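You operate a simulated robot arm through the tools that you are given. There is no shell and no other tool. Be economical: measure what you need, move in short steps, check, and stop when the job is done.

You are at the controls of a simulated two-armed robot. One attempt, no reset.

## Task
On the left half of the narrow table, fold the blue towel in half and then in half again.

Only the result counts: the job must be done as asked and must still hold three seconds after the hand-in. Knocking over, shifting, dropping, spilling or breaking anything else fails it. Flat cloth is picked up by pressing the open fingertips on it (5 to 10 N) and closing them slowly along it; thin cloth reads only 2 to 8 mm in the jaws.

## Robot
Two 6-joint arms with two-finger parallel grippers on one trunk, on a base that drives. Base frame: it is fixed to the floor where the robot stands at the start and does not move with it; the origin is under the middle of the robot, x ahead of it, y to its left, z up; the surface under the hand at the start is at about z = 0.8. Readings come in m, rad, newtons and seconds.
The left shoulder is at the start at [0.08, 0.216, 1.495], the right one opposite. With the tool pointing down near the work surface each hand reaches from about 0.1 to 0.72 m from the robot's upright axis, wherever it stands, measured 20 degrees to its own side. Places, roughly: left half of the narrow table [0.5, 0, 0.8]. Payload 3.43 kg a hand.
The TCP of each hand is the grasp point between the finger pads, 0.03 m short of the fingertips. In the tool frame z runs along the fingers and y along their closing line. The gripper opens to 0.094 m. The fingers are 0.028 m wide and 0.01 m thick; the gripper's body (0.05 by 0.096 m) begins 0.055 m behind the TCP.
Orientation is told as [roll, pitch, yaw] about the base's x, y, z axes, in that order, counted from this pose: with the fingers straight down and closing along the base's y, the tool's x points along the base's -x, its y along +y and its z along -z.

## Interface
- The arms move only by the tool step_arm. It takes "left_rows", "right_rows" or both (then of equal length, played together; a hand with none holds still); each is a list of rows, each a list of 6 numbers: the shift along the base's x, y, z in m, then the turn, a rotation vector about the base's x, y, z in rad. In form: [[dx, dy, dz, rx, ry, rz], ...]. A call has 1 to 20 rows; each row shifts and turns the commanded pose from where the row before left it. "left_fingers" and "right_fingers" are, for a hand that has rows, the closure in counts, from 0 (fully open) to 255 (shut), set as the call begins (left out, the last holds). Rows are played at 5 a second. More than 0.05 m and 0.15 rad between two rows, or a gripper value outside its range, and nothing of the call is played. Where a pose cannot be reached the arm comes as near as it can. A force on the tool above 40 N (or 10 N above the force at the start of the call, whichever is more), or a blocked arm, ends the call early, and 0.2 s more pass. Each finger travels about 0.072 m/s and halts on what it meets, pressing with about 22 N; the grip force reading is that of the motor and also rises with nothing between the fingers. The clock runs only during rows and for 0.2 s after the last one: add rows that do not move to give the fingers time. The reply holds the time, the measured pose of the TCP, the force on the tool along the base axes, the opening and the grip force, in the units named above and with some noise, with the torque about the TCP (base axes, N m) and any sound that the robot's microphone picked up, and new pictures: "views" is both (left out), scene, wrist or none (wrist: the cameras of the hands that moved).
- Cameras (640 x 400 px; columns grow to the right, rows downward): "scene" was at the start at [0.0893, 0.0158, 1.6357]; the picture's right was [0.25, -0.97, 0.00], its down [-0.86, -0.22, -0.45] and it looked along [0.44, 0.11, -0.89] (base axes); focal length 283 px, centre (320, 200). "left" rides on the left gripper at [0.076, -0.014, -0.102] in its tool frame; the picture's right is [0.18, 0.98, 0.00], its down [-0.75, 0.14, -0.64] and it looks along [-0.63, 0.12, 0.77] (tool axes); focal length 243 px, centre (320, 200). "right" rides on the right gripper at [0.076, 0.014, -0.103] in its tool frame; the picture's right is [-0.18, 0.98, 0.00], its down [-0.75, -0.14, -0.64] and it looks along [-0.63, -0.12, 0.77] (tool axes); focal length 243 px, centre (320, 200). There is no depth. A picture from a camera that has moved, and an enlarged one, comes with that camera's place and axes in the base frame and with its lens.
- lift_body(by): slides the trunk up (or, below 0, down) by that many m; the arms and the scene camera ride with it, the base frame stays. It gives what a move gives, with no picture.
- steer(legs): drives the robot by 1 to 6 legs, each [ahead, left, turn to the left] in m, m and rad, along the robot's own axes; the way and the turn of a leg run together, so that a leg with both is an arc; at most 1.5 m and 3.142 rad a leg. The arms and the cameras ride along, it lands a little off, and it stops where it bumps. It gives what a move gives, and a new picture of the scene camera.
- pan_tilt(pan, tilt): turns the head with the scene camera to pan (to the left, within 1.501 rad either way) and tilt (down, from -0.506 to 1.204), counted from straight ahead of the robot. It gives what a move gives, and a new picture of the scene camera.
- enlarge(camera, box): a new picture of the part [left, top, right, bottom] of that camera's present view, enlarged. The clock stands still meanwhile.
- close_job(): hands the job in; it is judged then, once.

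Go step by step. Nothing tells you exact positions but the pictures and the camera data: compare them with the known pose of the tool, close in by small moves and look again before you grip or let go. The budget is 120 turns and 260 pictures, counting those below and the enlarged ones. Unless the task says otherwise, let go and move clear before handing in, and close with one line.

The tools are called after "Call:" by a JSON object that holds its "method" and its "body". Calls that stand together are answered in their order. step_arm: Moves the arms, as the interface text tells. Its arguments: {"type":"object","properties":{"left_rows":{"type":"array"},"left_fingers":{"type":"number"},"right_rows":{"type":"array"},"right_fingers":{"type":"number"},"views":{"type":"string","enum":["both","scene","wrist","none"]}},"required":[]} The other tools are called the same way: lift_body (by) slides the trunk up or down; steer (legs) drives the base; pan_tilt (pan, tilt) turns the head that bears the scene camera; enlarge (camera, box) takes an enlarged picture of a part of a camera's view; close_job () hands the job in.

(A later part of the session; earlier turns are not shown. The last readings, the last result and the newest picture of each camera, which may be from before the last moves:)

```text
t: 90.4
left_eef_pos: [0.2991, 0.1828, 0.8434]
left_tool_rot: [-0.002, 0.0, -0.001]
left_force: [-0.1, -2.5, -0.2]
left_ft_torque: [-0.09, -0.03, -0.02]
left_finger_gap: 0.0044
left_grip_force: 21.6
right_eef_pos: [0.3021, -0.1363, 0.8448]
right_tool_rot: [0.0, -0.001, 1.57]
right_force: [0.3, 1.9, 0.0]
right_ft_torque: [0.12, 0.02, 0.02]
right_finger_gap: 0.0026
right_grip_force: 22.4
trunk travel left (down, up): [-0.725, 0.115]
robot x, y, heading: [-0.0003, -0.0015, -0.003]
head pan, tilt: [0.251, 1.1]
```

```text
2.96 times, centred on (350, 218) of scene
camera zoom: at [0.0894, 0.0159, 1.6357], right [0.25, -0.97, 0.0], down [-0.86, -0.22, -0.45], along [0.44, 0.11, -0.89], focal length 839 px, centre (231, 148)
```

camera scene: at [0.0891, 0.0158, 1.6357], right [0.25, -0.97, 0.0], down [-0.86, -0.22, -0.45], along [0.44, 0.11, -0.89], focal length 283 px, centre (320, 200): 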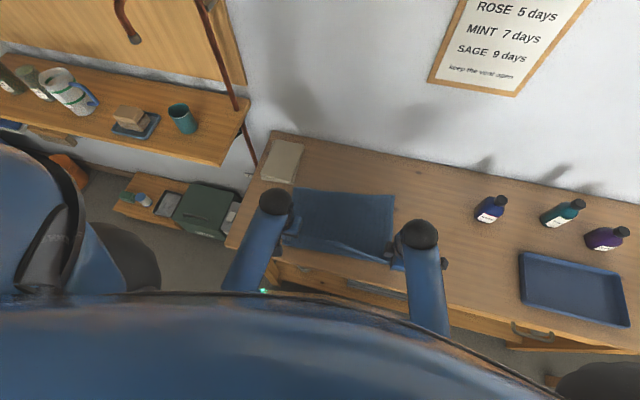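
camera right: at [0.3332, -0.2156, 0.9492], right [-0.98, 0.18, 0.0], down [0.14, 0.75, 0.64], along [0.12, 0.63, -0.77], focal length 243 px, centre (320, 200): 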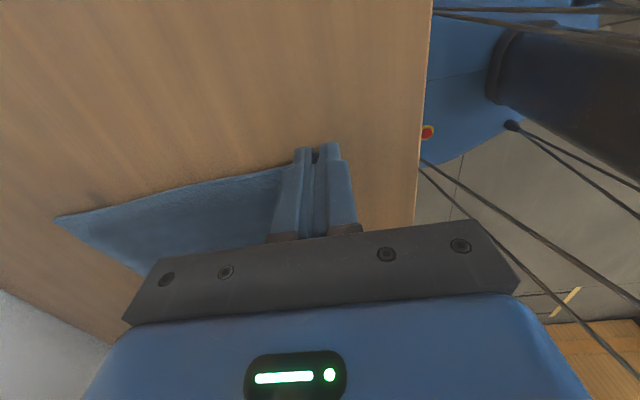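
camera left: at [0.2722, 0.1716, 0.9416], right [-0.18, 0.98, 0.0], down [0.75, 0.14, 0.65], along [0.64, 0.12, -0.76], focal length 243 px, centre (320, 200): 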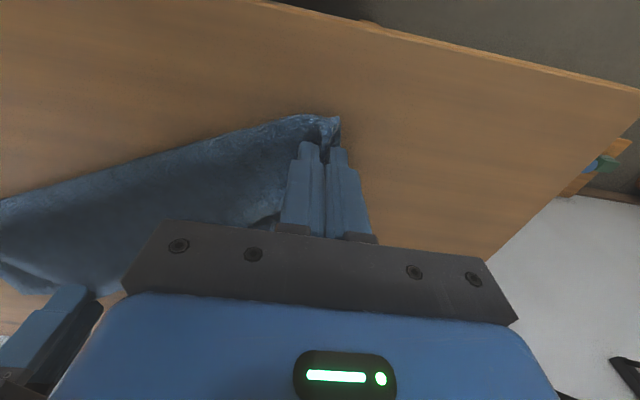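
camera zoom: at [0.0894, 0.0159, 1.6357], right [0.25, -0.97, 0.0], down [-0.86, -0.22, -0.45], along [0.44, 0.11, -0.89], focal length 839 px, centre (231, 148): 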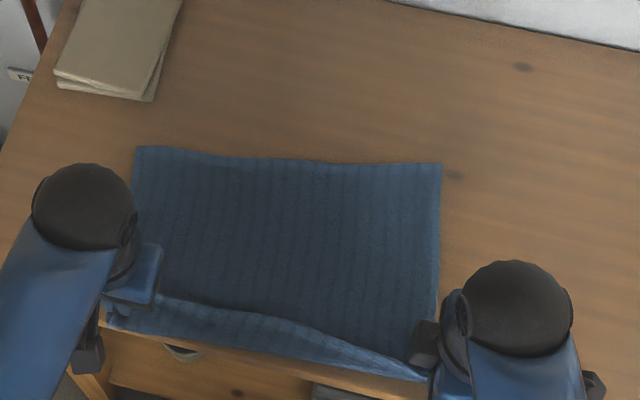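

A pleat is hidden near the left part of the near edge. I raise the trunk and hands so the towel hangs out straight, then lay it back down flat a bit farther from the table's front.

Call:
{"method": "lift_body", "body": {"by": 0.11}}

Call:
{"method": "step_arm", "body": {"left_rows": [[0.02, 0, 0.03, 0, 0, 0], [0.03, 0, 0.03, 0, 0, 0], [0.04, 0, 0.02, 0, 0, 0], [0.04, 0, 0.01, 0, 0, 0], [0.03, 0, 0, 0, 0, 0], [0, 0, 0, 0, 0, 0]], "right_rows": [[0.02, 0, 0.03, 0, 0, 0], [0.03, 0, 0.03, 0, 0, 0], [0.04, 0, 0.02, 0, 0, 0], [0.04, 0, 0.01, 0, 0, 0], [0.03, 0, 0, 0, 0, 0], [0, 0, 0, 0, 0, 0]]}}

```text
t: 91.8
left_eef_pos: [0.3001, 0.1834, 0.9541]
left_tool_rot: [-0.002, 0.0, 0.001]
left_force: [0.1, -2.1, -0.1]
left_ft_torque: [-0.07, -0.03, -0.02]
left_finger_gap: 0.0044
left_grip_force: 22.3
right_eef_pos: [0.3021, -0.1373, 0.9557]
right_tool_rot: [-0.001, -0.001, 1.57]
right_force: [0.2, 2.3, 0.6]
right_ft_torque: [0.11, 0.0, 0.0]
right_finger_gap: 0.0027
right_grip_force: 22.1
trunk travel left (down, up): [-0.835, 0.005]
robot x, y, heading: [0.0022, 0.0, 0.002]
head pan, tilt: [0.251, 1.1]
```

```text
t: 93.2
left_eef_pos: [0.4608, 0.1828, 1.0422]
left_tool_rot: [-0.002, 0.002, -0.001]
left_force: [0.0, -2.1, -0.5]
left_ft_torque: [-0.08, -0.01, 0.02]
left_finger_gap: 0.0045
left_grip_force: 22.1
left hand out of reach, approached as far as the arm can: row 4
right_eef_pos: [0.4641, -0.1362, 1.0417]
right_tool_rot: [0.001, 0.002, 1.572]
right_force: [0.5, 1.9, 0.1]
right_ft_torque: [0.09, -0.01, 0.0]
right_finger_gap: 0.0027
right_grip_force: 21.8
right hand out of reach, approached as far as the arm can: row 4
trunk travel left (down, up): [-0.835, 0.005]
robot x, y, heading: [0.0012, -0.0001, 0.0]
head pan, tilt: [0.251, 1.1]
camera scene: at [0.0884, 0.0159, 1.7458], right [0.25, -0.97, 0.0], down [-0.86, -0.22, -0.45], along [0.44, 0.11, -0.89], focal length 283 px, centre (320, 200)
camera right: at [0.449, -0.2124, 1.1444], right [-0.98, 0.18, 0.0], down [0.14, 0.75, 0.64], along [0.12, 0.63, -0.77], focal length 243 px, centre (320, 200)
camera left: at [0.3842, 0.1689, 1.1425], right [-0.18, 0.98, 0.0], down [0.75, 0.14, 0.64], along [0.63, 0.12, -0.77], focal length 243 px, centre (320, 200)
```

scene: 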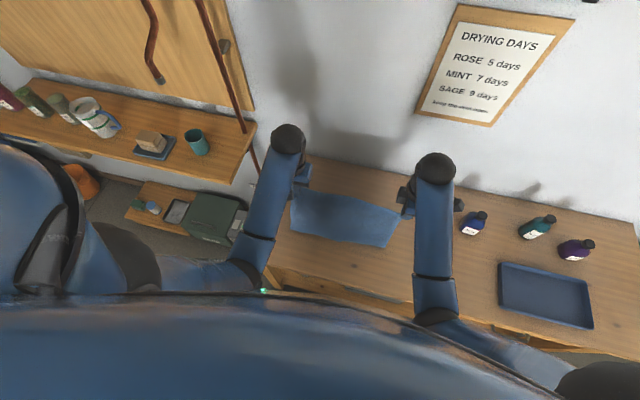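
right: 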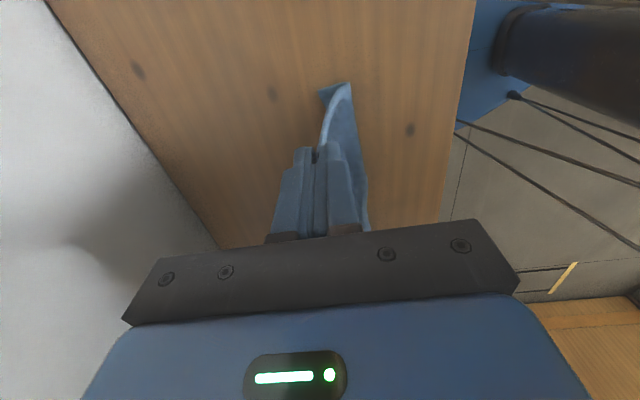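
left: 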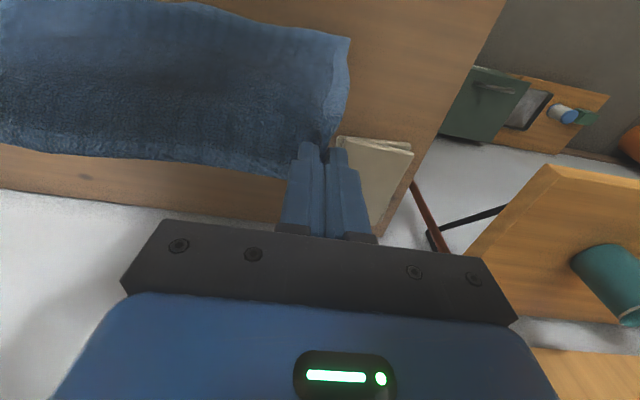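

The towel hangs straight with its far edge touching the table at about x 0.465, pointing forward. I shift both hands forward and check that the tail stays in front.

Call:
{"method": "step_arm", "body": {"left_rows": [[0.02, 0, 0.005, 0, 0, 0], [0.025, 0, 0.005, 0, 0, 0], [0.025, 0, 0.005, 0, 0, 0], [0.025, 0, 0, 0, 0, 0], [0.015, 0, 0, 0, 0, 0], [0, 0, 0, 0, 0, 0]], "right_rows": [[0.02, 0, 0.005, 0, 0, 0], [0.025, 0, 0.005, 0, 0, 0], [0.025, 0, 0.005, 0, 0, 0], [0.025, 0, 0, 0, 0, 0], [0.015, 0, 0, 0, 0, 0], [0, 0, 0, 0, 0, 0]]}}

```text
t: 94.6
left_eef_pos: [0.5683, 0.1836, 1.0559]
left_tool_rot: [-0.004, 0.0, 0.0]
left_force: [-0.7, -3.7, 0.1]
left_ft_torque: [-0.1, -0.03, -0.02]
left_finger_gap: 0.0043
left_grip_force: 22.2
right_eef_pos: [0.5737, -0.1385, 1.0556]
right_tool_rot: [-0.002, -0.001, 1.57]
right_force: [-0.3, 3.0, -1.0]
right_ft_torque: [0.13, 0.01, 0.0]
right_finger_gap: 0.0025
right_grip_force: 22.3
trunk travel left (down, up): [-0.835, 0.005]
robot x, y, heading: [0.003, -0.002, -0.0]
head pan, tilt: [0.251, 1.1]
camera scene: at [0.0887, 0.0158, 1.7458], right [0.25, -0.97, 0.0], down [-0.86, -0.22, -0.45], along [0.44, 0.11, -0.89], focal length 283 px, centre (320, 200)
camera right: at [0.5588, -0.2132, 1.1586], right [-0.98, 0.18, 0.0], down [0.14, 0.75, 0.64], along [0.12, 0.63, -0.77], focal length 243 px, centre (320, 200)
camera left: at [0.4936, 0.1707, 1.1574], right [-0.18, 0.98, 0.0], down [0.75, 0.14, 0.64], along [0.63, 0.12, -0.77], focal length 243 px, centre (320, 200)
```

scene: 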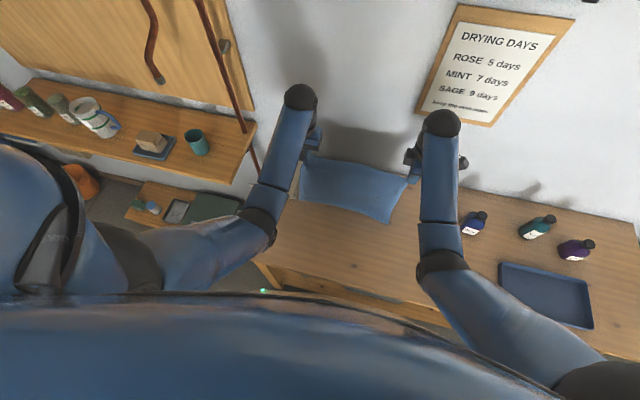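
right: 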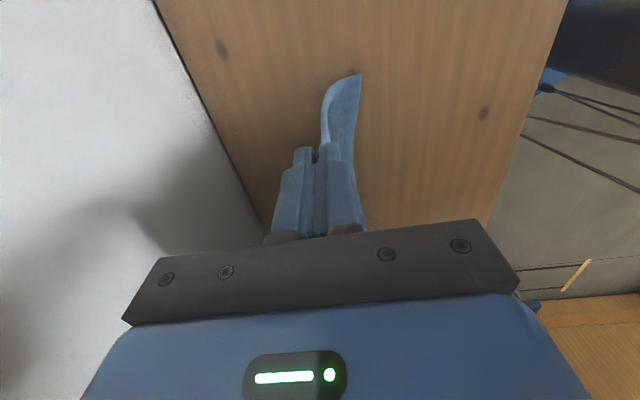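
left: 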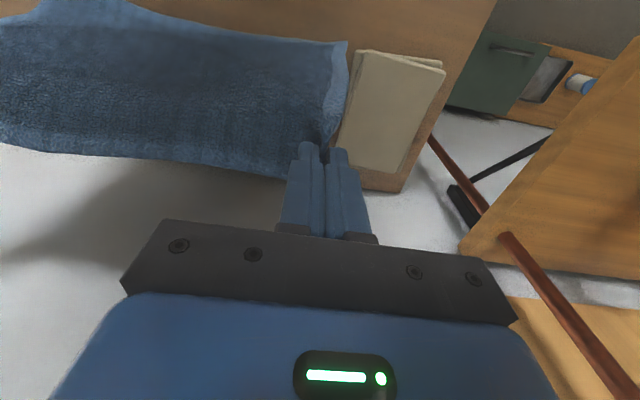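

The tail now trails toward me. I go a little farther forward, then draw back while lowering so the towel rolls out flat with its far edge near x 0.58.

Call:
{"method": "step_arm", "body": {"left_rows": [[0.03, 0, 0, 0, 0, 0], [0.035, 0, 0, 0, 0, 0], [0, 0, 0, 0, 0, 0], [-0.02, 0, -0.005, 0, 0, 0], [-0.03, 0, -0.005, 0, 0, 0], [-0.035, 0, -0.01, 0, 0, 0], [0, 0, 0, 0, 0, 0]], "right_rows": [[0.03, 0, 0, 0, 0, 0], [0.03, 0, 0, 0, 0, 0], [0, 0, 0, 0, 0, 0], [-0.02, 0, -0.005, 0, 0, 0], [-0.03, 0, -0.005, 0, 0, 0], [-0.035, 0, -0.01, 0, 0, 0], [0, 0, 0, 0, 0, 0]], "views": "wrist"}}

```text
t: 96.2
left_eef_pos: [0.5499, 0.1831, 1.0335]
left_tool_rot: [-0.001, 0.001, -0.001]
left_force: [0.0, -1.4, -0.1]
left_ft_torque: [-0.04, -0.02, 0.0]
left_finger_gap: 0.0046
left_grip_force: 22.1
right_eef_pos: [0.5488, -0.1344, 1.0345]
right_tool_rot: [-0.001, 0.0, 1.572]
right_force: [-0.2, 2.3, -0.7]
right_ft_torque: [0.05, -0.01, -0.02]
right_finger_gap: 0.0028
right_grip_force: 21.7
trunk travel left (down, up): [-0.835, 0.005]
robot x, y, heading: [0.0008, 0.0002, -0.004]
head pan, tilt: [0.251, 1.1]
camera right: at [0.5346, -0.2109, 1.1378], right [-0.98, 0.18, 0.0], down [0.14, 0.75, 0.64], along [0.12, 0.63, -0.77], focal length 243 px, centre (320, 200)
camera left: at [0.4731, 0.1693, 1.1355], right [-0.18, 0.98, 0.0], down [0.75, 0.14, 0.64], along [0.63, 0.12, -0.77], focal length 243 px, centre (320, 200)
```

right: 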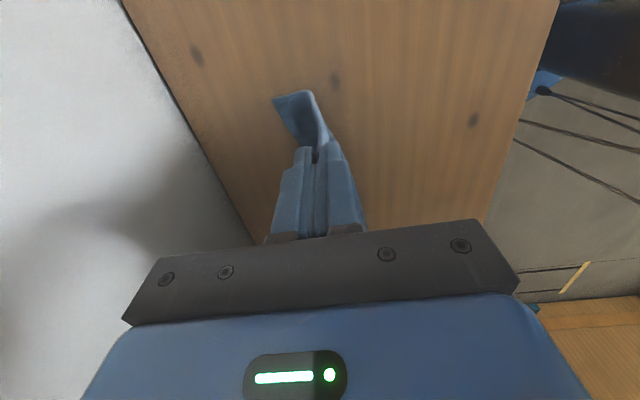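
left: 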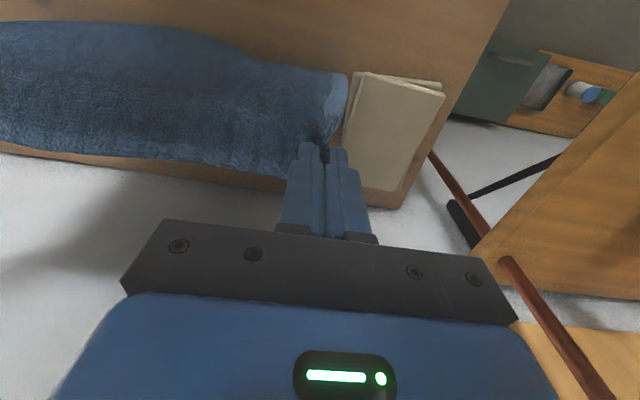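

The tail now points forward, with its edge at about x 0.61. I lower while drawing back to lay the towel flat.

Call:
{"method": "step_arm", "body": {"left_rows": [[-0.03, 0, -0.02, 0, 0, 0], [-0.035, 0, -0.025, 0, 0, 0], [-0.035, 0, -0.03, 0, 0, 0], [-0.03, 0, -0.035, 0, 0, 0], [-0.025, 0, -0.035, 0, 0, 0], [-0.015, 0, -0.03, 0, 0, 0], [-0.01, 0, -0.015, 0, 0, 0], [0, 0, 0, 0, 0, 0]], "right_rows": [[-0.03, 0, -0.02, 0, 0, 0], [-0.035, 0, -0.025, 0, 0, 0], [-0.035, 0, -0.03, 0, 0, 0], [-0.03, 0, -0.035, 0, 0, 0], [-0.025, 0, -0.035, 0, 0, 0], [-0.015, 0, -0.03, 0, 0, 0], [-0.01, 0, -0.015, 0, 0, 0], [0, 0, 0, 0, 0, 0]]}}

Call:
{"method": "enlarge", "body": {"camera": "scene", "box": [260, 140, 440, 260]}}

```text
t: 98.0
left_eef_pos: [0.3707, 0.1823, 0.8463]
left_tool_rot: [-0.001, -0.001, -0.001]
left_force: [-0.2, -1.5, -0.9]
left_ft_torque: [-0.04, -0.03, -0.03]
left_finger_gap: 0.0042
left_grip_force: 21.8
right_eef_pos: [0.3667, -0.1344, 0.846]
right_tool_rot: [-0.002, 0.0, 1.572]
right_force: [0.4, 1.8, 0.0]
right_ft_torque: [0.06, 0.01, -0.01]
right_finger_gap: 0.0026
right_grip_force: 22.1
trunk travel left (down, up): [-0.835, 0.005]
robot x, y, heading: [-0.0021, 0.0025, 0.0]
head pan, tilt: [0.251, 1.1]
camera scene: at [0.0888, 0.0158, 1.7458], right [0.25, -0.97, 0.0], down [-0.86, -0.22, -0.45], along [0.44, 0.11, -0.89], focal length 283 px, centre (320, 200)
camera right: at [0.3525, -0.211, 0.9489], right [-0.98, 0.18, 0.0], down [0.14, 0.75, 0.64], along [0.12, 0.63, -0.77], focal length 243 px, centre (320, 200)
camera left: at [0.2944, 0.1684, 0.9476], right [-0.18, 0.98, 0.0], down [0.75, 0.14, 0.64], along [0.63, 0.12, -0.77], focal length 243 px, centre (320, 200)
```

scene: 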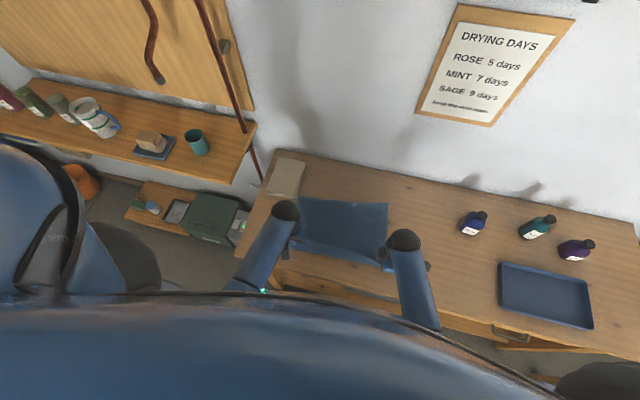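
right: 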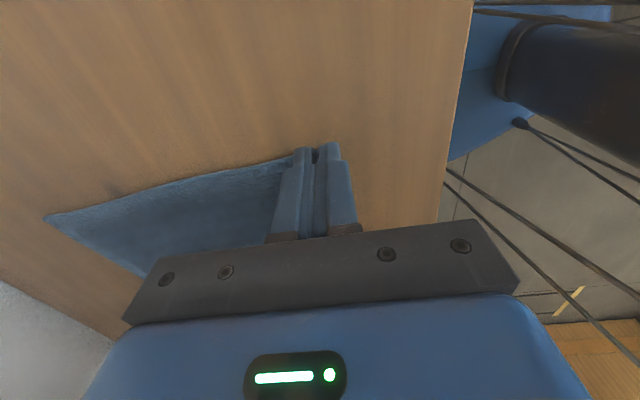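
left: 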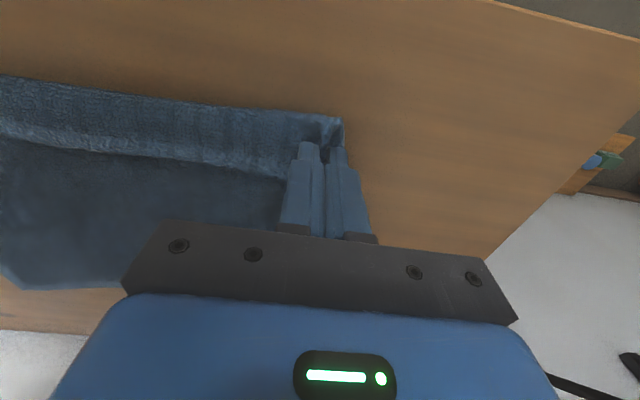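

```text
3.33 times, centred on (350, 200) of scene
camera zoom: at [0.0888, 0.0158, 1.7458], right [0.25, -0.97, 0.0], down [-0.86, -0.22, -0.45], along [0.44, 0.11, -0.89], focal length 944 px, centre (220, 200)
```

zoom: 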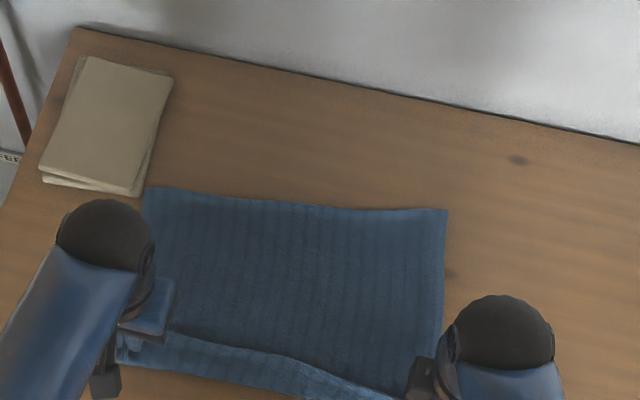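

There is still a strip folded over near the left part of the near edge. I release the left hand and look at it from above.

Call:
{"method": "step_arm", "body": {"left_rows": [[0, 0, -0.008, 0, 0, 0], [0, 0, 0, 0, 0, 0], [0, 0, 0, 0, 0, 0], [0, 0, 0.03, 0, 0, 0], [0, 0.01, 0.05, 0, 0, 0], [-0.02, 0.03, 0.04, 0, 0, 0], [-0.03, 0.03, 0.03, 0, 0, 0], [0, 0, 0, 0, 0, 0]], "left_fingers": 190}}

Call:
{"method": "enlarge", "body": {"camera": "left", "box": [0, 0, 400, 250]}}

Call:
{"method": "enlarge", "body": {"camera": "scene", "box": [260, 160, 420, 270]}}

```text
refused: row 5 steps farther than a row can; nothing moved
```

```text
1.60 times, centred on (200, 125) of left
camera zoom: at [0.2944, 0.1684, 0.9476], right [-0.18, 0.98, 0.0], down [0.75, 0.14, 0.64], along [0.63, 0.12, -0.77], focal length 388 px, centre (512, 320)
```

zoom: 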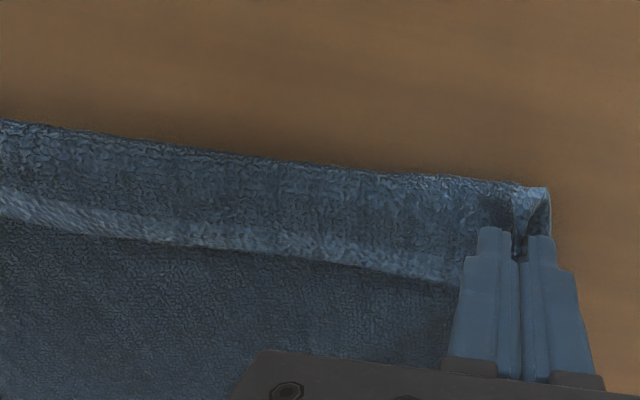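

```text
3.64 times, centred on (340, 215) of scene
camera zoom: at [0.0888, 0.0158, 1.7458], right [0.25, -0.97, 0.0], down [-0.86, -0.22, -0.45], along [0.44, 0.11, -0.89], focal length 1030 px, centre (247, 146)
```

zoom: 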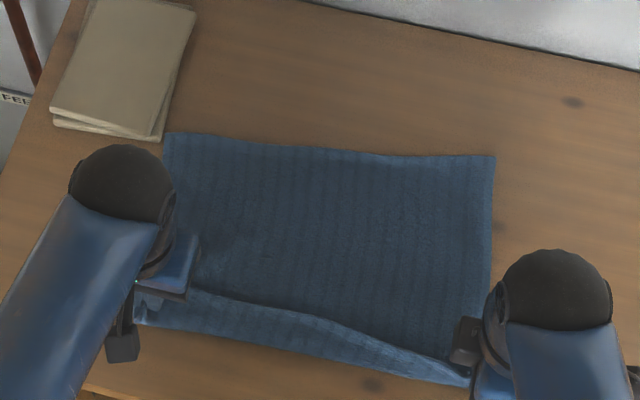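

Call:
{"method": "step_arm", "body": {"left_rows": [[0, 0, -0.008, 0, 0, 0], [0, 0, 0, 0, 0, 0], [0, 0, 0, 0, 0, 0], [0, 0, 0.03, 0, 0, 0], [0, 0.01, 0.045, 0, 0, 0], [-0.02, 0.02, 0.03, 0, 0, 0], [-0.03, 0.02, 0.02, 0, 0, 0], [0, 0, 0, 0, 0, 0]], "left_fingers": 190}}

Call:
{"method": "enlarge", "body": {"camera": "scene", "box": [260, 160, 420, 270]}}

```text
t: 99.8
left_eef_pos: [0.3207, 0.2327, 0.9628]
left_tool_rot: [-0.001, -0.001, 0.001]
left_force: [-0.1, 0.8, -0.1]
left_ft_torque: [-0.01, -0.01, 0.01]
left_finger_gap: 0.0242
left_grip_force: 0.0
right_eef_pos: [0.3676, -0.1343, 0.8463]
right_tool_rot: [0.0, 0.0, 1.57]
right_force: [-0.5, 0.2, 0.2]
right_ft_torque: [-0.02, -0.03, 0.03]
right_finger_gap: 0.0026
right_grip_force: 21.3
trunk travel left (down, up): [-0.835, 0.005]
robot x, y, heading: [0.0046, -0.0013, 0.001]
head pan, tilt: [0.251, 1.1]
camera scene: at [0.0894, 0.0156, 1.7457], right [0.25, -0.97, 0.0], down [-0.86, -0.22, -0.45], along [0.44, 0.11, -0.89], focal length 283 px, centre (320, 200)
camera left: at [0.2441, 0.2191, 1.0639], right [-0.18, 0.98, 0.0], down [0.75, 0.14, 0.64], along [0.63, 0.12, -0.77], focal length 243 px, centre (320, 200)
```

scene: 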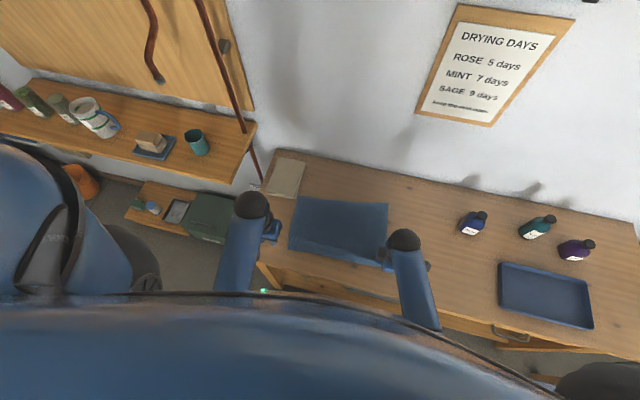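
left: 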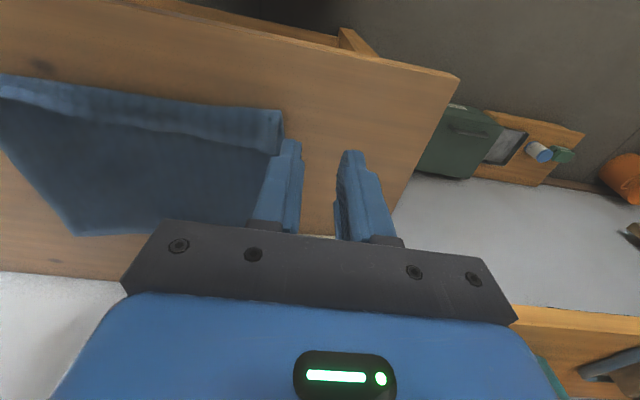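

```text
3.64 times, centred on (340, 215) of scene
camera zoom: at [0.0894, 0.0156, 1.7457], right [0.25, -0.97, 0.0], down [-0.86, -0.22, -0.45], along [0.44, 0.11, -0.89], focal length 1030 px, centre (247, 146)
```

zoom: 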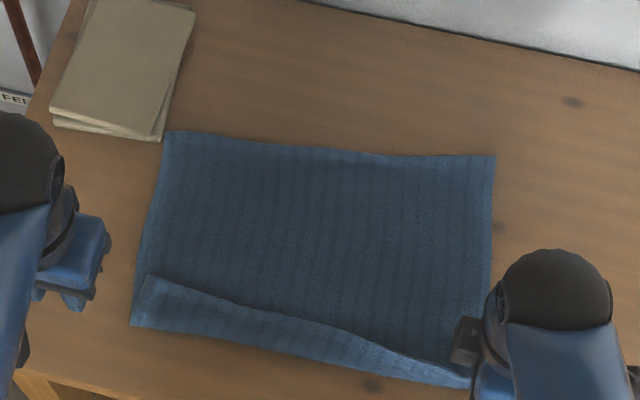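

It's clear now: the near edge is folded onto the top on the left side, with the real corner at about (0.393, 0.189). I turn the left hand 90° and go to that edge.

Call:
{"method": "step_arm", "body": {"left_rows": [[0.006, -0.006, 0, 0, 0, -0.1428], [0.006, -0.006, 0, 0, 0, -0.1428], [0.006, -0.006, 0, 0, 0, -0.1428], [0.006, -0.006, -0.01, 0, 0, -0.1428], [0.006, -0.006, -0.01, 0, 0, -0.1428], [0.006, -0.006, -0.01, 0, 0, -0.1428], [0.006, -0.006, -0.01, 0, 0, -0.1428], [0.006, -0.006, -0.01, 0, 0, -0.1428], [0.006, -0.006, -0.015, 0, 0, -0.1428], [0.006, -0.004, -0.015, 0, 0, -0.1428], [0.005, 0, -0.015, 0, 0, -0.1428], [0, 0, 0, 0, 0, 0]], "left_fingers": 195, "views": "wrist"}}

```text
t: 102.4
left_eef_pos: [0.386, 0.1753, 0.8681]
left_tool_rot: [-0.003, 0.0, -1.573]
left_force: [-0.6, 0.1, 0.5]
left_ft_torque: [0.02, -0.02, 0.03]
left_finger_gap: 0.0223
left_grip_force: 0.2
right_eef_pos: [0.3681, -0.1344, 0.8465]
right_tool_rot: [-0.001, 0.0, 1.572]
right_force: [-0.8, -0.5, 0.3]
right_ft_torque: [-0.02, -0.02, -0.03]
right_finger_gap: 0.0027
right_grip_force: 21.8
trunk travel left (down, up): [-0.835, 0.005]
robot x, y, heading: [-0.0008, 0.0001, 0.004]
head pan, tilt: [0.251, 1.1]
camera left: at [0.3709, 0.2513, 0.9684], right [0.98, 0.18, 0.0], down [0.14, -0.75, 0.64], along [0.12, -0.63, -0.77], focal length 243 px, centre (320, 200)
```

left: 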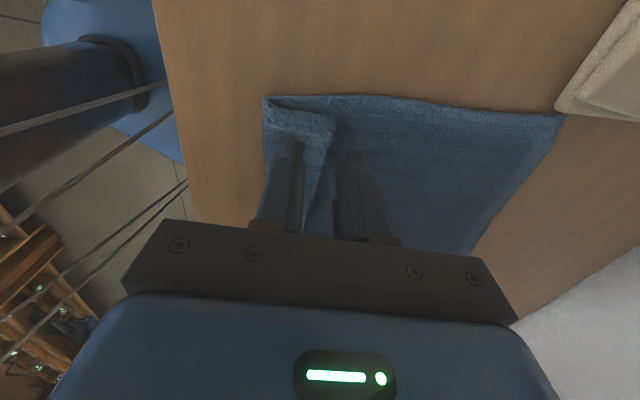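

Call:
{"method": "step_arm", "body": {"left_rows": [[0, 0.003, -0.02, 0, 0, 0], [0, 0, -0.008, 0, 0, 0], [0, 0, -0.003, 0, 0, 0], [0, 0, 0, 0, 0, 0]], "views": "none"}}

```text
t: 103.4
left_eef_pos: [0.3849, 0.178, 0.8366]
left_tool_rot: [-0.001, 0.0, -1.57]
left_force: [-0.9, 0.2, 3.3]
left_ft_torque: [0.01, 0.07, 0.0]
left_finger_gap: 0.0225
left_grip_force: 0.7
right_eef_pos: [0.3668, -0.1337, 0.8469]
right_tool_rot: [0.001, 0.001, 1.57]
right_force: [0.9, -0.3, -0.6]
right_ft_torque: [0.0, -0.02, 0.01]
right_finger_gap: 0.0026
right_grip_force: 22.1
trunk travel left (down, up): [-0.835, 0.005]
robot x, y, heading: [0.0014, -0.0018, 0.005]
head pan, tilt: [0.251, 1.1]
```

Call:
{"method": "step_arm", "body": {"left_rows": [[0, 0, -0.0005, 0, 0, 0], [0, 0, 0, 0, 0, 0]], "left_fingers": 215, "views": "none"}}

Call:
{"method": "step_arm", "body": {"left_rows": [[0, 0, 0, 0, 0, 0], [0, 0, 0, 0, 0, 0]], "left_fingers": 235, "views": "none"}}

Call:
{"method": "step_arm", "body": {"left_rows": [[0, 0, 0, 0, 0, 0], [0, 0, 0, 0, 0, 0], [-0.005, 0, 0.015, 0, 0, 0], [-0.015, 0, 0.02, 0, 0, 0]], "left_fingers": 255, "views": "wrist"}}

```text
t: 104.0
left_eef_pos: [0.3858, 0.1781, 0.8353]
left_tool_rot: [-0.004, 0.002, -1.571]
left_force: [0.9, 0.1, 3.5]
left_ft_torque: [-0.01, 0.02, 0.01]
left_finger_gap: 0.0147
left_grip_force: 0.1
right_eef_pos: [0.3674, -0.1343, 0.8462]
right_tool_rot: [0.001, -0.001, 1.569]
right_force: [0.0, -0.1, -0.1]
right_ft_torque: [-0.01, -0.01, 0.03]
right_finger_gap: 0.0027
right_grip_force: 21.3
trunk travel left (down, up): [-0.835, 0.005]
robot x, y, heading: [0.0008, -0.0003, -0.002]
head pan, tilt: [0.251, 1.1]
```

```text
t: 104.6
left_eef_pos: [0.384, 0.1773, 0.837]
left_tool_rot: [0.0, 0.0, -1.571]
left_force: [-0.6, -0.1, 4.3]
left_ft_torque: [-0.02, 0.1, -0.02]
left_finger_gap: 0.0078
left_grip_force: 11.5
right_eef_pos: [0.3679, -0.1352, 0.8468]
right_tool_rot: [0.0, 0.001, 1.571]
right_force: [1.4, 1.0, 0.0]
right_ft_torque: [0.0, -0.01, -0.01]
right_finger_gap: 0.0028
right_grip_force: 22.2
trunk travel left (down, up): [-0.835, 0.005]
robot x, y, heading: [0.0004, -0.0037, 0.002]
head pan, tilt: [0.251, 1.1]
```

```text
t: 105.6
left_eef_pos: [0.3641, 0.1787, 0.8725]
left_tool_rot: [-0.003, 0.001, -1.57]
left_force: [0.0, -0.6, 0.2]
left_ft_torque: [-0.02, -0.01, 0.05]
left_finger_gap: 0.0043
left_grip_force: 21.6
right_eef_pos: [0.3673, -0.1333, 0.8478]
right_tool_rot: [-0.001, -0.001, 1.571]
right_force: [-0.1, 0.8, 0.3]
right_ft_torque: [0.0, -0.03, 0.0]
right_finger_gap: 0.0029
right_grip_force: 21.8
trunk travel left (down, up): [-0.835, 0.005]
robot x, y, heading: [0.0033, 0.0019, 0.002]
head pan, tilt: [0.251, 1.1]
camera left: at [0.3502, 0.2538, 0.9741], right [0.98, 0.18, 0.0], down [0.14, -0.75, 0.64], along [0.12, -0.63, -0.77], focal length 243 px, centre (320, 200)
```

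left: 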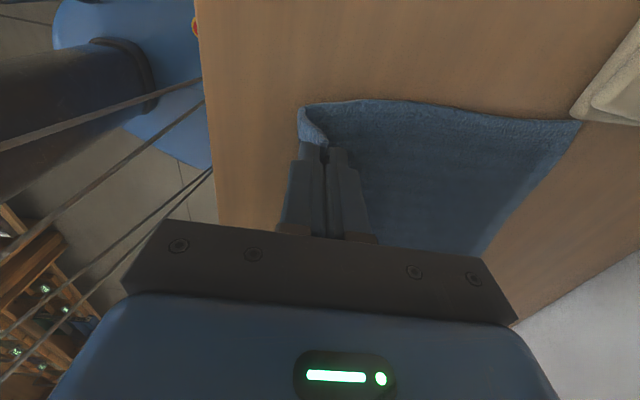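

The real corner is held as a single layer. I roll it back toward the robot and set it down.

Call:
{"method": "step_arm", "body": {"left_rows": [[-0.025, 0, 0.01, 0, 0, 0], [-0.025, 0, -0.01, 0, 0, 0], [-0.005, 0, -0.02, 0, 0, 0], [0, 0, -0.01, 0, 0, 0], [0, 0, 0, 0, 0, 0]]}}

Call:
{"method": "enlarge", "body": {"camera": "scene", "box": [260, 160, 420, 270]}}

```text
t: 106.8
left_eef_pos: [0.3097, 0.1781, 0.8406]
left_tool_rot: [-0.002, -0.001, -1.571]
left_force: [-0.2, 0.0, 0.1]
left_ft_torque: [-0.01, 0.03, 0.0]
left_finger_gap: 0.0041
left_grip_force: 21.5
right_eef_pos: [0.3669, -0.135, 0.8479]
right_tool_rot: [-0.001, -0.002, 1.57]
right_force: [0.0, 0.4, -0.5]
right_ft_torque: [0.01, -0.01, 0.0]
right_finger_gap: 0.0026
right_grip_force: 21.6
trunk travel left (down, up): [-0.835, 0.005]
robot x, y, heading: [0.001, -0.0039, 0.002]
head pan, tilt: [0.251, 1.1]
camera scene: at [0.0883, 0.0159, 1.7458], right [0.25, -0.97, 0.0], down [-0.86, -0.22, -0.45], along [0.44, 0.11, -0.89], focal length 283 px, centre (320, 200)
camera left: at [0.2961, 0.2538, 0.9426], right [0.98, 0.18, 0.0], down [0.14, -0.75, 0.64], along [0.12, -0.63, -0.77], focal length 243 px, centre (320, 200)
```

scene: 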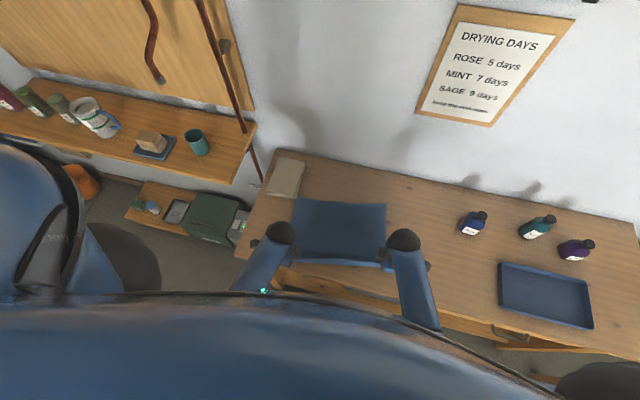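
left: 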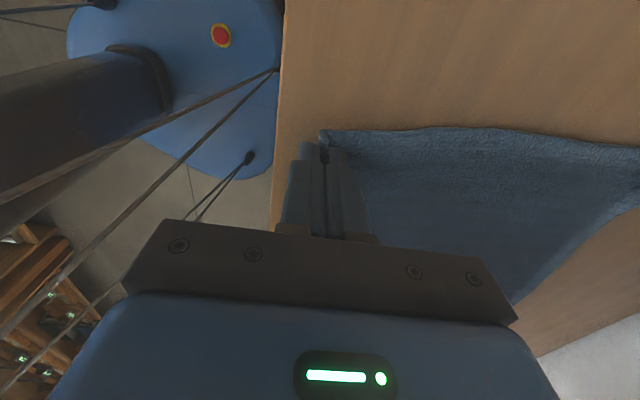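

```text
3.64 times, centred on (340, 215) of scene
camera zoom: at [0.0883, 0.0159, 1.7458], right [0.25, -0.97, 0.0], down [-0.86, -0.22, -0.45], along [0.44, 0.11, -0.89], focal length 1030 px, centre (247, 146)
```

zoom: 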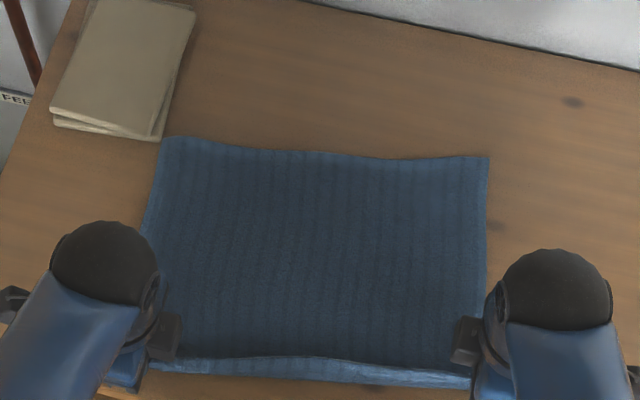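

The towel is fully open, only slightly rotated. I pull the right near corner back to square it up, then release both hands and look.

Call:
{"method": "step_arm", "body": {"right_rows": [[-0.018, 0, 0, 0, 0, 0], [-0.018, 0, 0, 0, 0, 0], [-0.016, 0, 0, 0, 0, 0], [0, 0, -0.008, 0, 0, 0], [0, 0, 0, 0, 0, 0]], "views": "none"}}

Call:
{"method": "step_arm", "body": {"left_rows": [[0, 0, -0.005, 0, 0, 0], [0, 0, 0, 0, 0, 0], [0, 0, 0, 0, 0, 0], [0, 0, 0.03, 0, 0, 0], [0, 0.01, 0.045, 0, 0, 0], [0, 0.03, 0.03, 0, 0, 0], [0, 0.04, 0.02, 0, 0, 0]], "right_rows": [[0, 0, 0, 0, 0, 0], [0, 0, 0, 0, 0, 0], [0, 0, 0, 0, 0, 0], [0, 0, 0.03, 0, 0, 0], [0, -0.01, 0.045, 0, 0, 0], [0, -0.03, 0.03, 0, 0, 0], [0, -0.04, 0.02, 0, 0, 0]], "left_fingers": 190, "right_fingers": 190}}

Call:
{"method": "enlarge", "body": {"camera": "scene", "box": [260, 160, 420, 270]}}

```text
t: 108.0
left_eef_pos: [0.3093, 0.177, 0.8421]
left_tool_rot: [-0.003, 0.0, -1.573]
left_force: [-0.6, 0.6, 0.2]
left_ft_torque: [0.02, 0.0, 0.01]
left_finger_gap: 0.0043
left_grip_force: 21.9
right_eef_pos: [0.3172, -0.1363, 0.8374]
right_tool_rot: [-0.002, -0.002, 1.569]
right_force: [0.7, 0.5, 1.5]
right_ft_torque: [0.02, 0.0, -0.06]
right_finger_gap: 0.0028
right_grip_force: 22.4
trunk travel left (down, up): [-0.835, 0.005]
robot x, y, heading: [0.0024, -0.0039, -0.003]
head pan, tilt: [0.251, 1.1]
```

```text
t: 109.6
left_eef_pos: [0.3117, 0.2556, 0.9616]
left_tool_rot: [-0.004, 0.001, -1.571]
left_force: [0.7, 0.0, -0.1]
left_ft_torque: [-0.01, 0.0, 0.01]
left_finger_gap: 0.0241
left_grip_force: 0.1
right_eef_pos: [0.3165, -0.2149, 0.9624]
right_tool_rot: [0.0, 0.002, 1.57]
right_force: [-0.2, 0.4, -0.3]
right_ft_torque: [-0.01, -0.02, 0.03]
right_finger_gap: 0.024
right_grip_force: 0.1
trunk travel left (down, up): [-0.835, 0.005]
robot x, y, heading: [0.0014, 0.0015, 0.0]
head pan, tilt: [0.251, 1.1]
camera scene: at [0.0893, 0.0158, 1.7457], right [0.25, -0.97, 0.0], down [-0.86, -0.22, -0.45], along [0.44, 0.11, -0.89], focal length 283 px, centre (320, 200)
camera right: at [0.3029, -0.2914, 1.0651], right [-0.98, 0.18, 0.0], down [0.14, 0.75, 0.64], along [0.12, 0.63, -0.77], focal length 243 px, centre (320, 200)
camera left: at [0.2967, 0.3333, 1.063], right [0.98, 0.18, 0.0], down [0.14, -0.75, 0.64], along [0.12, -0.63, -0.77], focal length 243 px, centre (320, 200)
```

scene: 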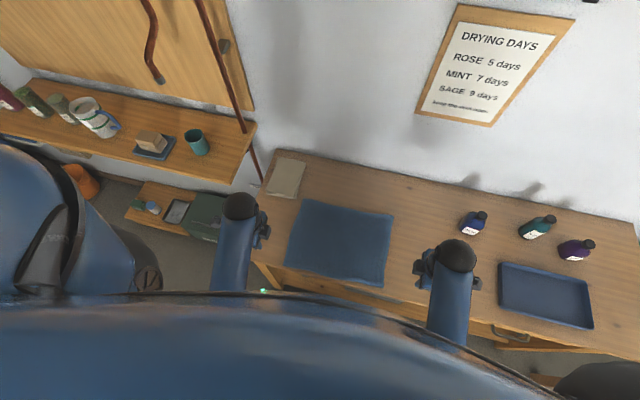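
right: 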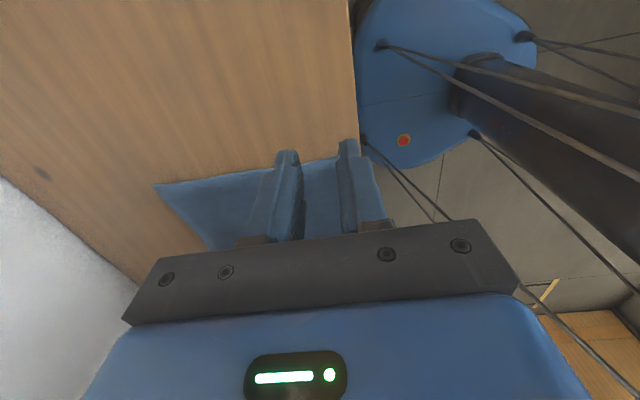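
left: 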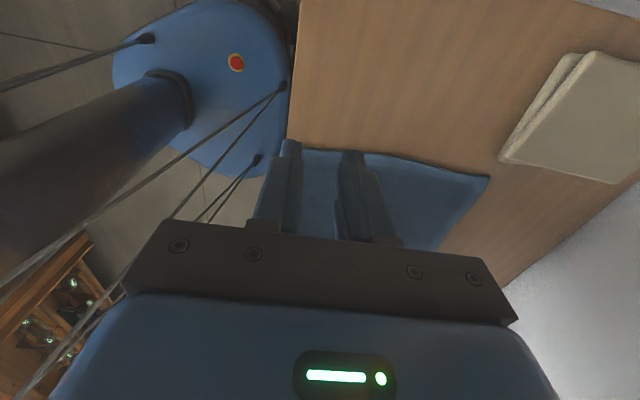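

```text
3.64 times, centred on (340, 215) of scene
camera zoom: at [0.0893, 0.0158, 1.7457], right [0.25, -0.97, 0.0], down [-0.86, -0.22, -0.45], along [0.44, 0.11, -0.89], focal length 1030 px, centre (247, 146)
```

zoom: 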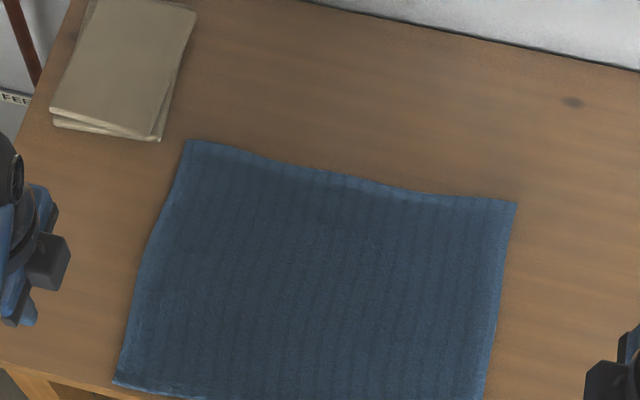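

The towel is flat and square at x 0.29–0.555, y −0.143–0.192. I now fold left over right with two hands: the left hand at the near-left corner and the right hand reaching to the far-left corner, both closing along y.

Call:
{"method": "step_arm", "body": {"left_rows": [[0, 0, 0, 0, 0, 0.1428], [0, 0, 0, 0, 0, 0.1428], [0, 0, 0, 0, 0, 0.1428], [0, 0, 0, 0, 0, 0.1428], [0, 0, 0, 0, 0, 0.1428], [0, 0, 0, 0, 0, 0.1428], [0, 0, 0, 0, 0, 0.1428], [0, 0, 0, 0, 0, 0.1428], [0, 0, 0, 0, 0, 0.1428], [0, 0, 0, 0, 0, 0.1428], [0, 0, 0, 0, 0, 0.1428], [0, 0, 0, 0, 0, 0]], "right_rows": [[0.02, 0.036, 0, 0, 0, -0.1428], [0.02, 0.036, 0, 0, 0, -0.1428], [0.02, 0.036, 0, 0, 0, -0.1428], [0.02, 0.036, 0, 0, 0, -0.1428], [0.02, 0.036, 0, 0, 0, -0.1428], [0.02, 0.036, 0, 0, 0, -0.1428], [0.02, 0.036, 0, 0, 0, -0.1428], [0.02, 0.036, -0.01, 0, 0, -0.1428], [0.02, 0.036, -0.01, 0, 0, -0.1428], [0.02, 0.036, -0.01, 0, 0, -0.1428], [0.014, 0.036, -0.01, 0, 0, -0.1428], [0, 0, 0, 0, 0, 0]], "left_fingers": 184, "right_fingers": 184}}

```text
t: 112.2
left_eef_pos: [0.3091, 0.2575, 0.961]
left_tool_rot: [0.0, 0.0, 0.002]
left_force: [0.5, -0.5, -0.1]
left_ft_torque: [0.01, 0.04, 0.0]
left_finger_gap: 0.0259
left_grip_force: 0.0
right_eef_pos: [0.5163, 0.1657, 0.9363]
right_tool_rot: [0.001, -0.003, 0.0]
right_force: [0.5, -0.7, 0.3]
right_ft_torque: [0.02, -0.01, 0.0]
right_finger_gap: 0.0264
right_grip_force: 0.0
right hand out of reach, approached as far as the arm can: row 11
trunk travel left (down, up): [-0.835, 0.005]
robot x, y, heading: [-0.0011, 0.0011, -0.001]
head pan, tilt: [0.251, 1.1]
camera scene: at [0.088, 0.0145, 1.7459], right [0.25, -0.97, 0.0], down [-0.86, -0.22, -0.45], along [0.44, 0.11, -0.89], focal length 283 px, centre (320, 200)
camera right: at [0.4399, 0.1796, 1.0395], right [0.19, 0.98, 0.0], down [0.75, -0.14, 0.64], along [0.63, -0.12, -0.77], focal length 243 px, centre (320, 200)
camera left: at [0.2334, 0.2434, 1.0623], right [-0.19, 0.98, 0.0], down [0.75, 0.14, 0.64], along [0.63, 0.12, -0.77], focal length 243 px, centre (320, 200)
```

scene: 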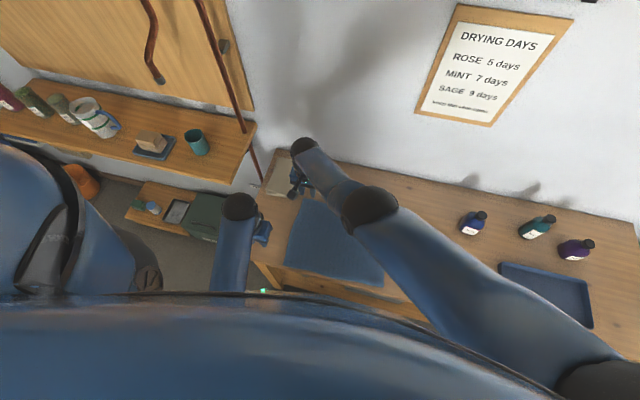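
right: 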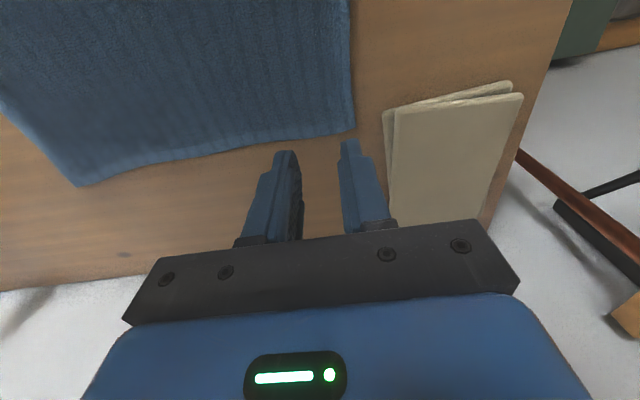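
left: 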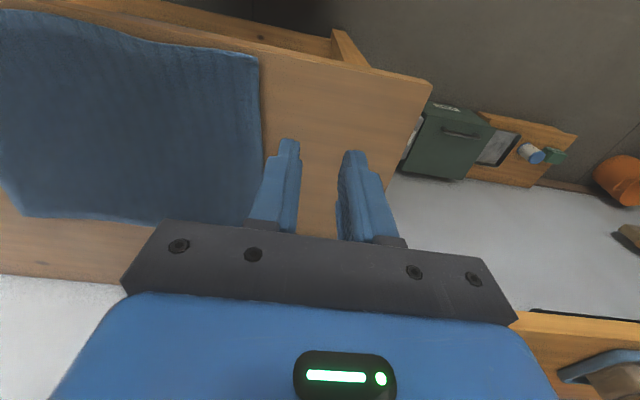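

The right hand falls about 2 cm short. I shift the base 6 cm to the left to gain reach; the hands are well clear of everything.

Call:
{"method": "steer", "body": {"legs": [[0, 0.06, 0]]}}

```text
t: 113.2
left_eef_pos: [0.3114, 0.3082, 0.9636]
left_tool_rot: [0.008, 0.001, -0.001]
left_force: [0.9, -0.6, 0.4]
left_ft_torque: [0.09, 0.02, 0.0]
left_finger_gap: 0.0261
left_grip_force: 0.0
right_eef_pos: [0.5168, 0.2148, 0.9377]
right_tool_rot: [0.01, -0.001, -0.004]
right_force: [0.1, -0.8, 0.8]
right_ft_torque: [0.05, 0.01, -0.01]
right_finger_gap: 0.0263
right_grip_force: 0.0
trunk travel left (down, up): [-0.835, 0.005]
robot x, y, heading: [-0.0025, 0.0581, -0.002]
head pan, tilt: [0.251, 1.1]
camera scene: at [0.0894, 0.0578, 1.7459], right [0.25, -0.97, -0.01], down [-0.86, -0.22, -0.46], along [0.44, 0.12, -0.89], focal length 283 px, centre (320, 200)
```

scene: 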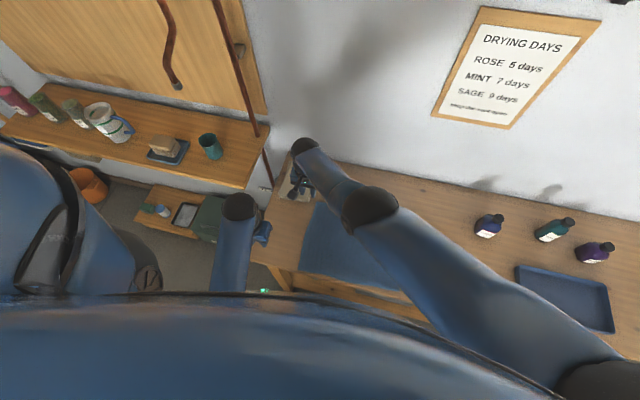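

Call:
{"method": "step_arm", "body": {"left_rows": [[-0.002, -0.032, -0.02, 0, 0, 0], [-0.002, -0.032, -0.03, 0, 0, 0], [-0.001, -0.032, -0.025, 0, 0, 0], [0, -0.03, -0.025, 0, 0, 0], [0, 0, -0.01, 0, 0, 0], [0, 0, 0, 0, 0, 0]], "right_rows": [[0.005, -0.008, -0.02, 0, 0, 0], [0.005, -0.008, -0.02, 0, 0, 0], [0.005, -0.008, -0.02, 0, 0, 0], [0, -0.005, -0.015, 0, 0, 0], [0, 0, -0.008, 0, 0, 0], [0, 0, 0, 0, 0, 0]], "views": "wrist"}}

```text
t: 114.6
left_eef_pos: [0.3056, 0.1904, 0.851]
left_tool_rot: [-0.003, 0.0, -0.004]
left_force: [0.7, -0.1, 0.1]
left_ft_torque: [0.01, -0.01, -0.01]
left_finger_gap: 0.026
left_grip_force: 0.1
right_eef_pos: [0.5029, 0.1709, 0.8772]
right_tool_rot: [0.0, -0.001, -0.003]
right_force: [-1.3, 0.3, 0.2]
right_ft_torque: [0.04, 0.02, 0.01]
right_finger_gap: 0.026
right_grip_force: 0.1
right hand out of reach, approached as far as the arm can: row 1, 2, 3, 4, 5
trunk travel left (down, up): [-0.835, 0.005]
robot x, y, heading: [-0.0035, 0.0596, 0.001]
head pan, tilt: [0.251, 1.1]
camera right: at [0.4274, 0.1853, 0.9808], right [0.19, 0.98, 0.0], down [0.75, -0.14, 0.64], along [0.63, -0.12, -0.77], focal length 243 px, centre (320, 200)
camera left: at [0.2302, 0.1758, 0.9518], right [-0.18, 0.98, 0.0], down [0.75, 0.14, 0.64], along [0.63, 0.12, -0.77], focal length 243 px, centre (320, 200)
```

right: 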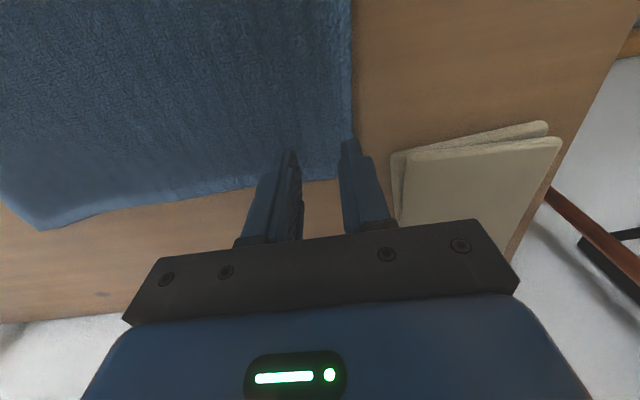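
left: 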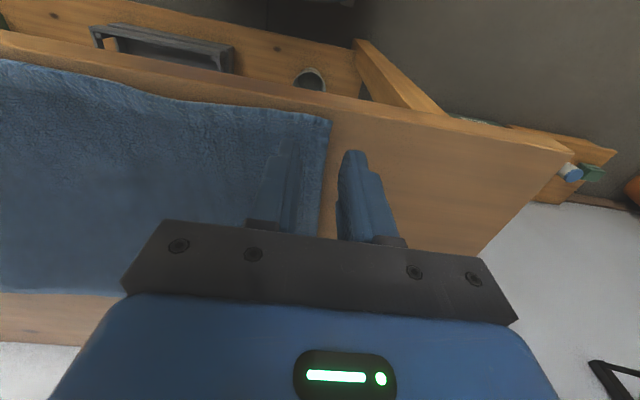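

Reach shrinks lower down because the trunk is still raised. I raise both hands and lower the trunk again.

Call:
{"method": "step_arm", "body": {"left_rows": [[0, 0, 0.04, 0, 0, 0], [0, 0, 0.04, 0, 0, 0], [0, 0, 0.04, 0, 0, 0]], "right_rows": [[0, 0, 0.04, 0, 0, 0], [0, 0, 0.04, 0, 0, 0], [0, 0, 0.04, 0, 0, 0]], "views": "none"}}

Call:
{"method": "lift_body", "body": {"by": -0.11}}

```text
t: 115.4
left_eef_pos: [0.3058, 0.1902, 0.9711]
left_tool_rot: [-0.003, 0.001, -0.002]
left_force: [0.4, 0.1, -0.4]
left_ft_torque: [0.0, -0.02, -0.01]
left_finger_gap: 0.026
left_grip_force: 0.1
right_eef_pos: [0.5032, 0.1712, 0.9976]
right_tool_rot: [-0.001, 0.002, -0.004]
right_force: [0.3, -0.3, -0.6]
right_ft_torque: [-0.02, 0.04, 0.0]
right_finger_gap: 0.0261
right_grip_force: 0.0
trunk travel left (down, up): [-0.835, 0.005]
robot x, y, heading: [0.002, 0.0551, 0.0]
head pan, tilt: [0.251, 1.1]
```

```text
t: 116.8
left_eef_pos: [0.3052, 0.1895, 0.8618]
left_tool_rot: [-0.003, 0.001, -0.003]
left_force: [-0.3, 0.8, 0.4]
left_ft_torque: [0.01, 0.0, 0.01]
left_finger_gap: 0.0261
left_grip_force: 0.0
right_eef_pos: [0.5055, 0.1725, 0.8877]
right_tool_rot: [-0.002, -0.001, -0.003]
right_force: [-0.7, 0.0, 0.0]
right_ft_torque: [0.04, -0.03, -0.01]
right_finger_gap: 0.0263
right_grip_force: 0.1
trunk travel left (down, up): [-0.725, 0.115]
robot x, y, heading: [-0.0006, 0.0571, -0.0]
head pan, tilt: [0.251, 1.1]
```

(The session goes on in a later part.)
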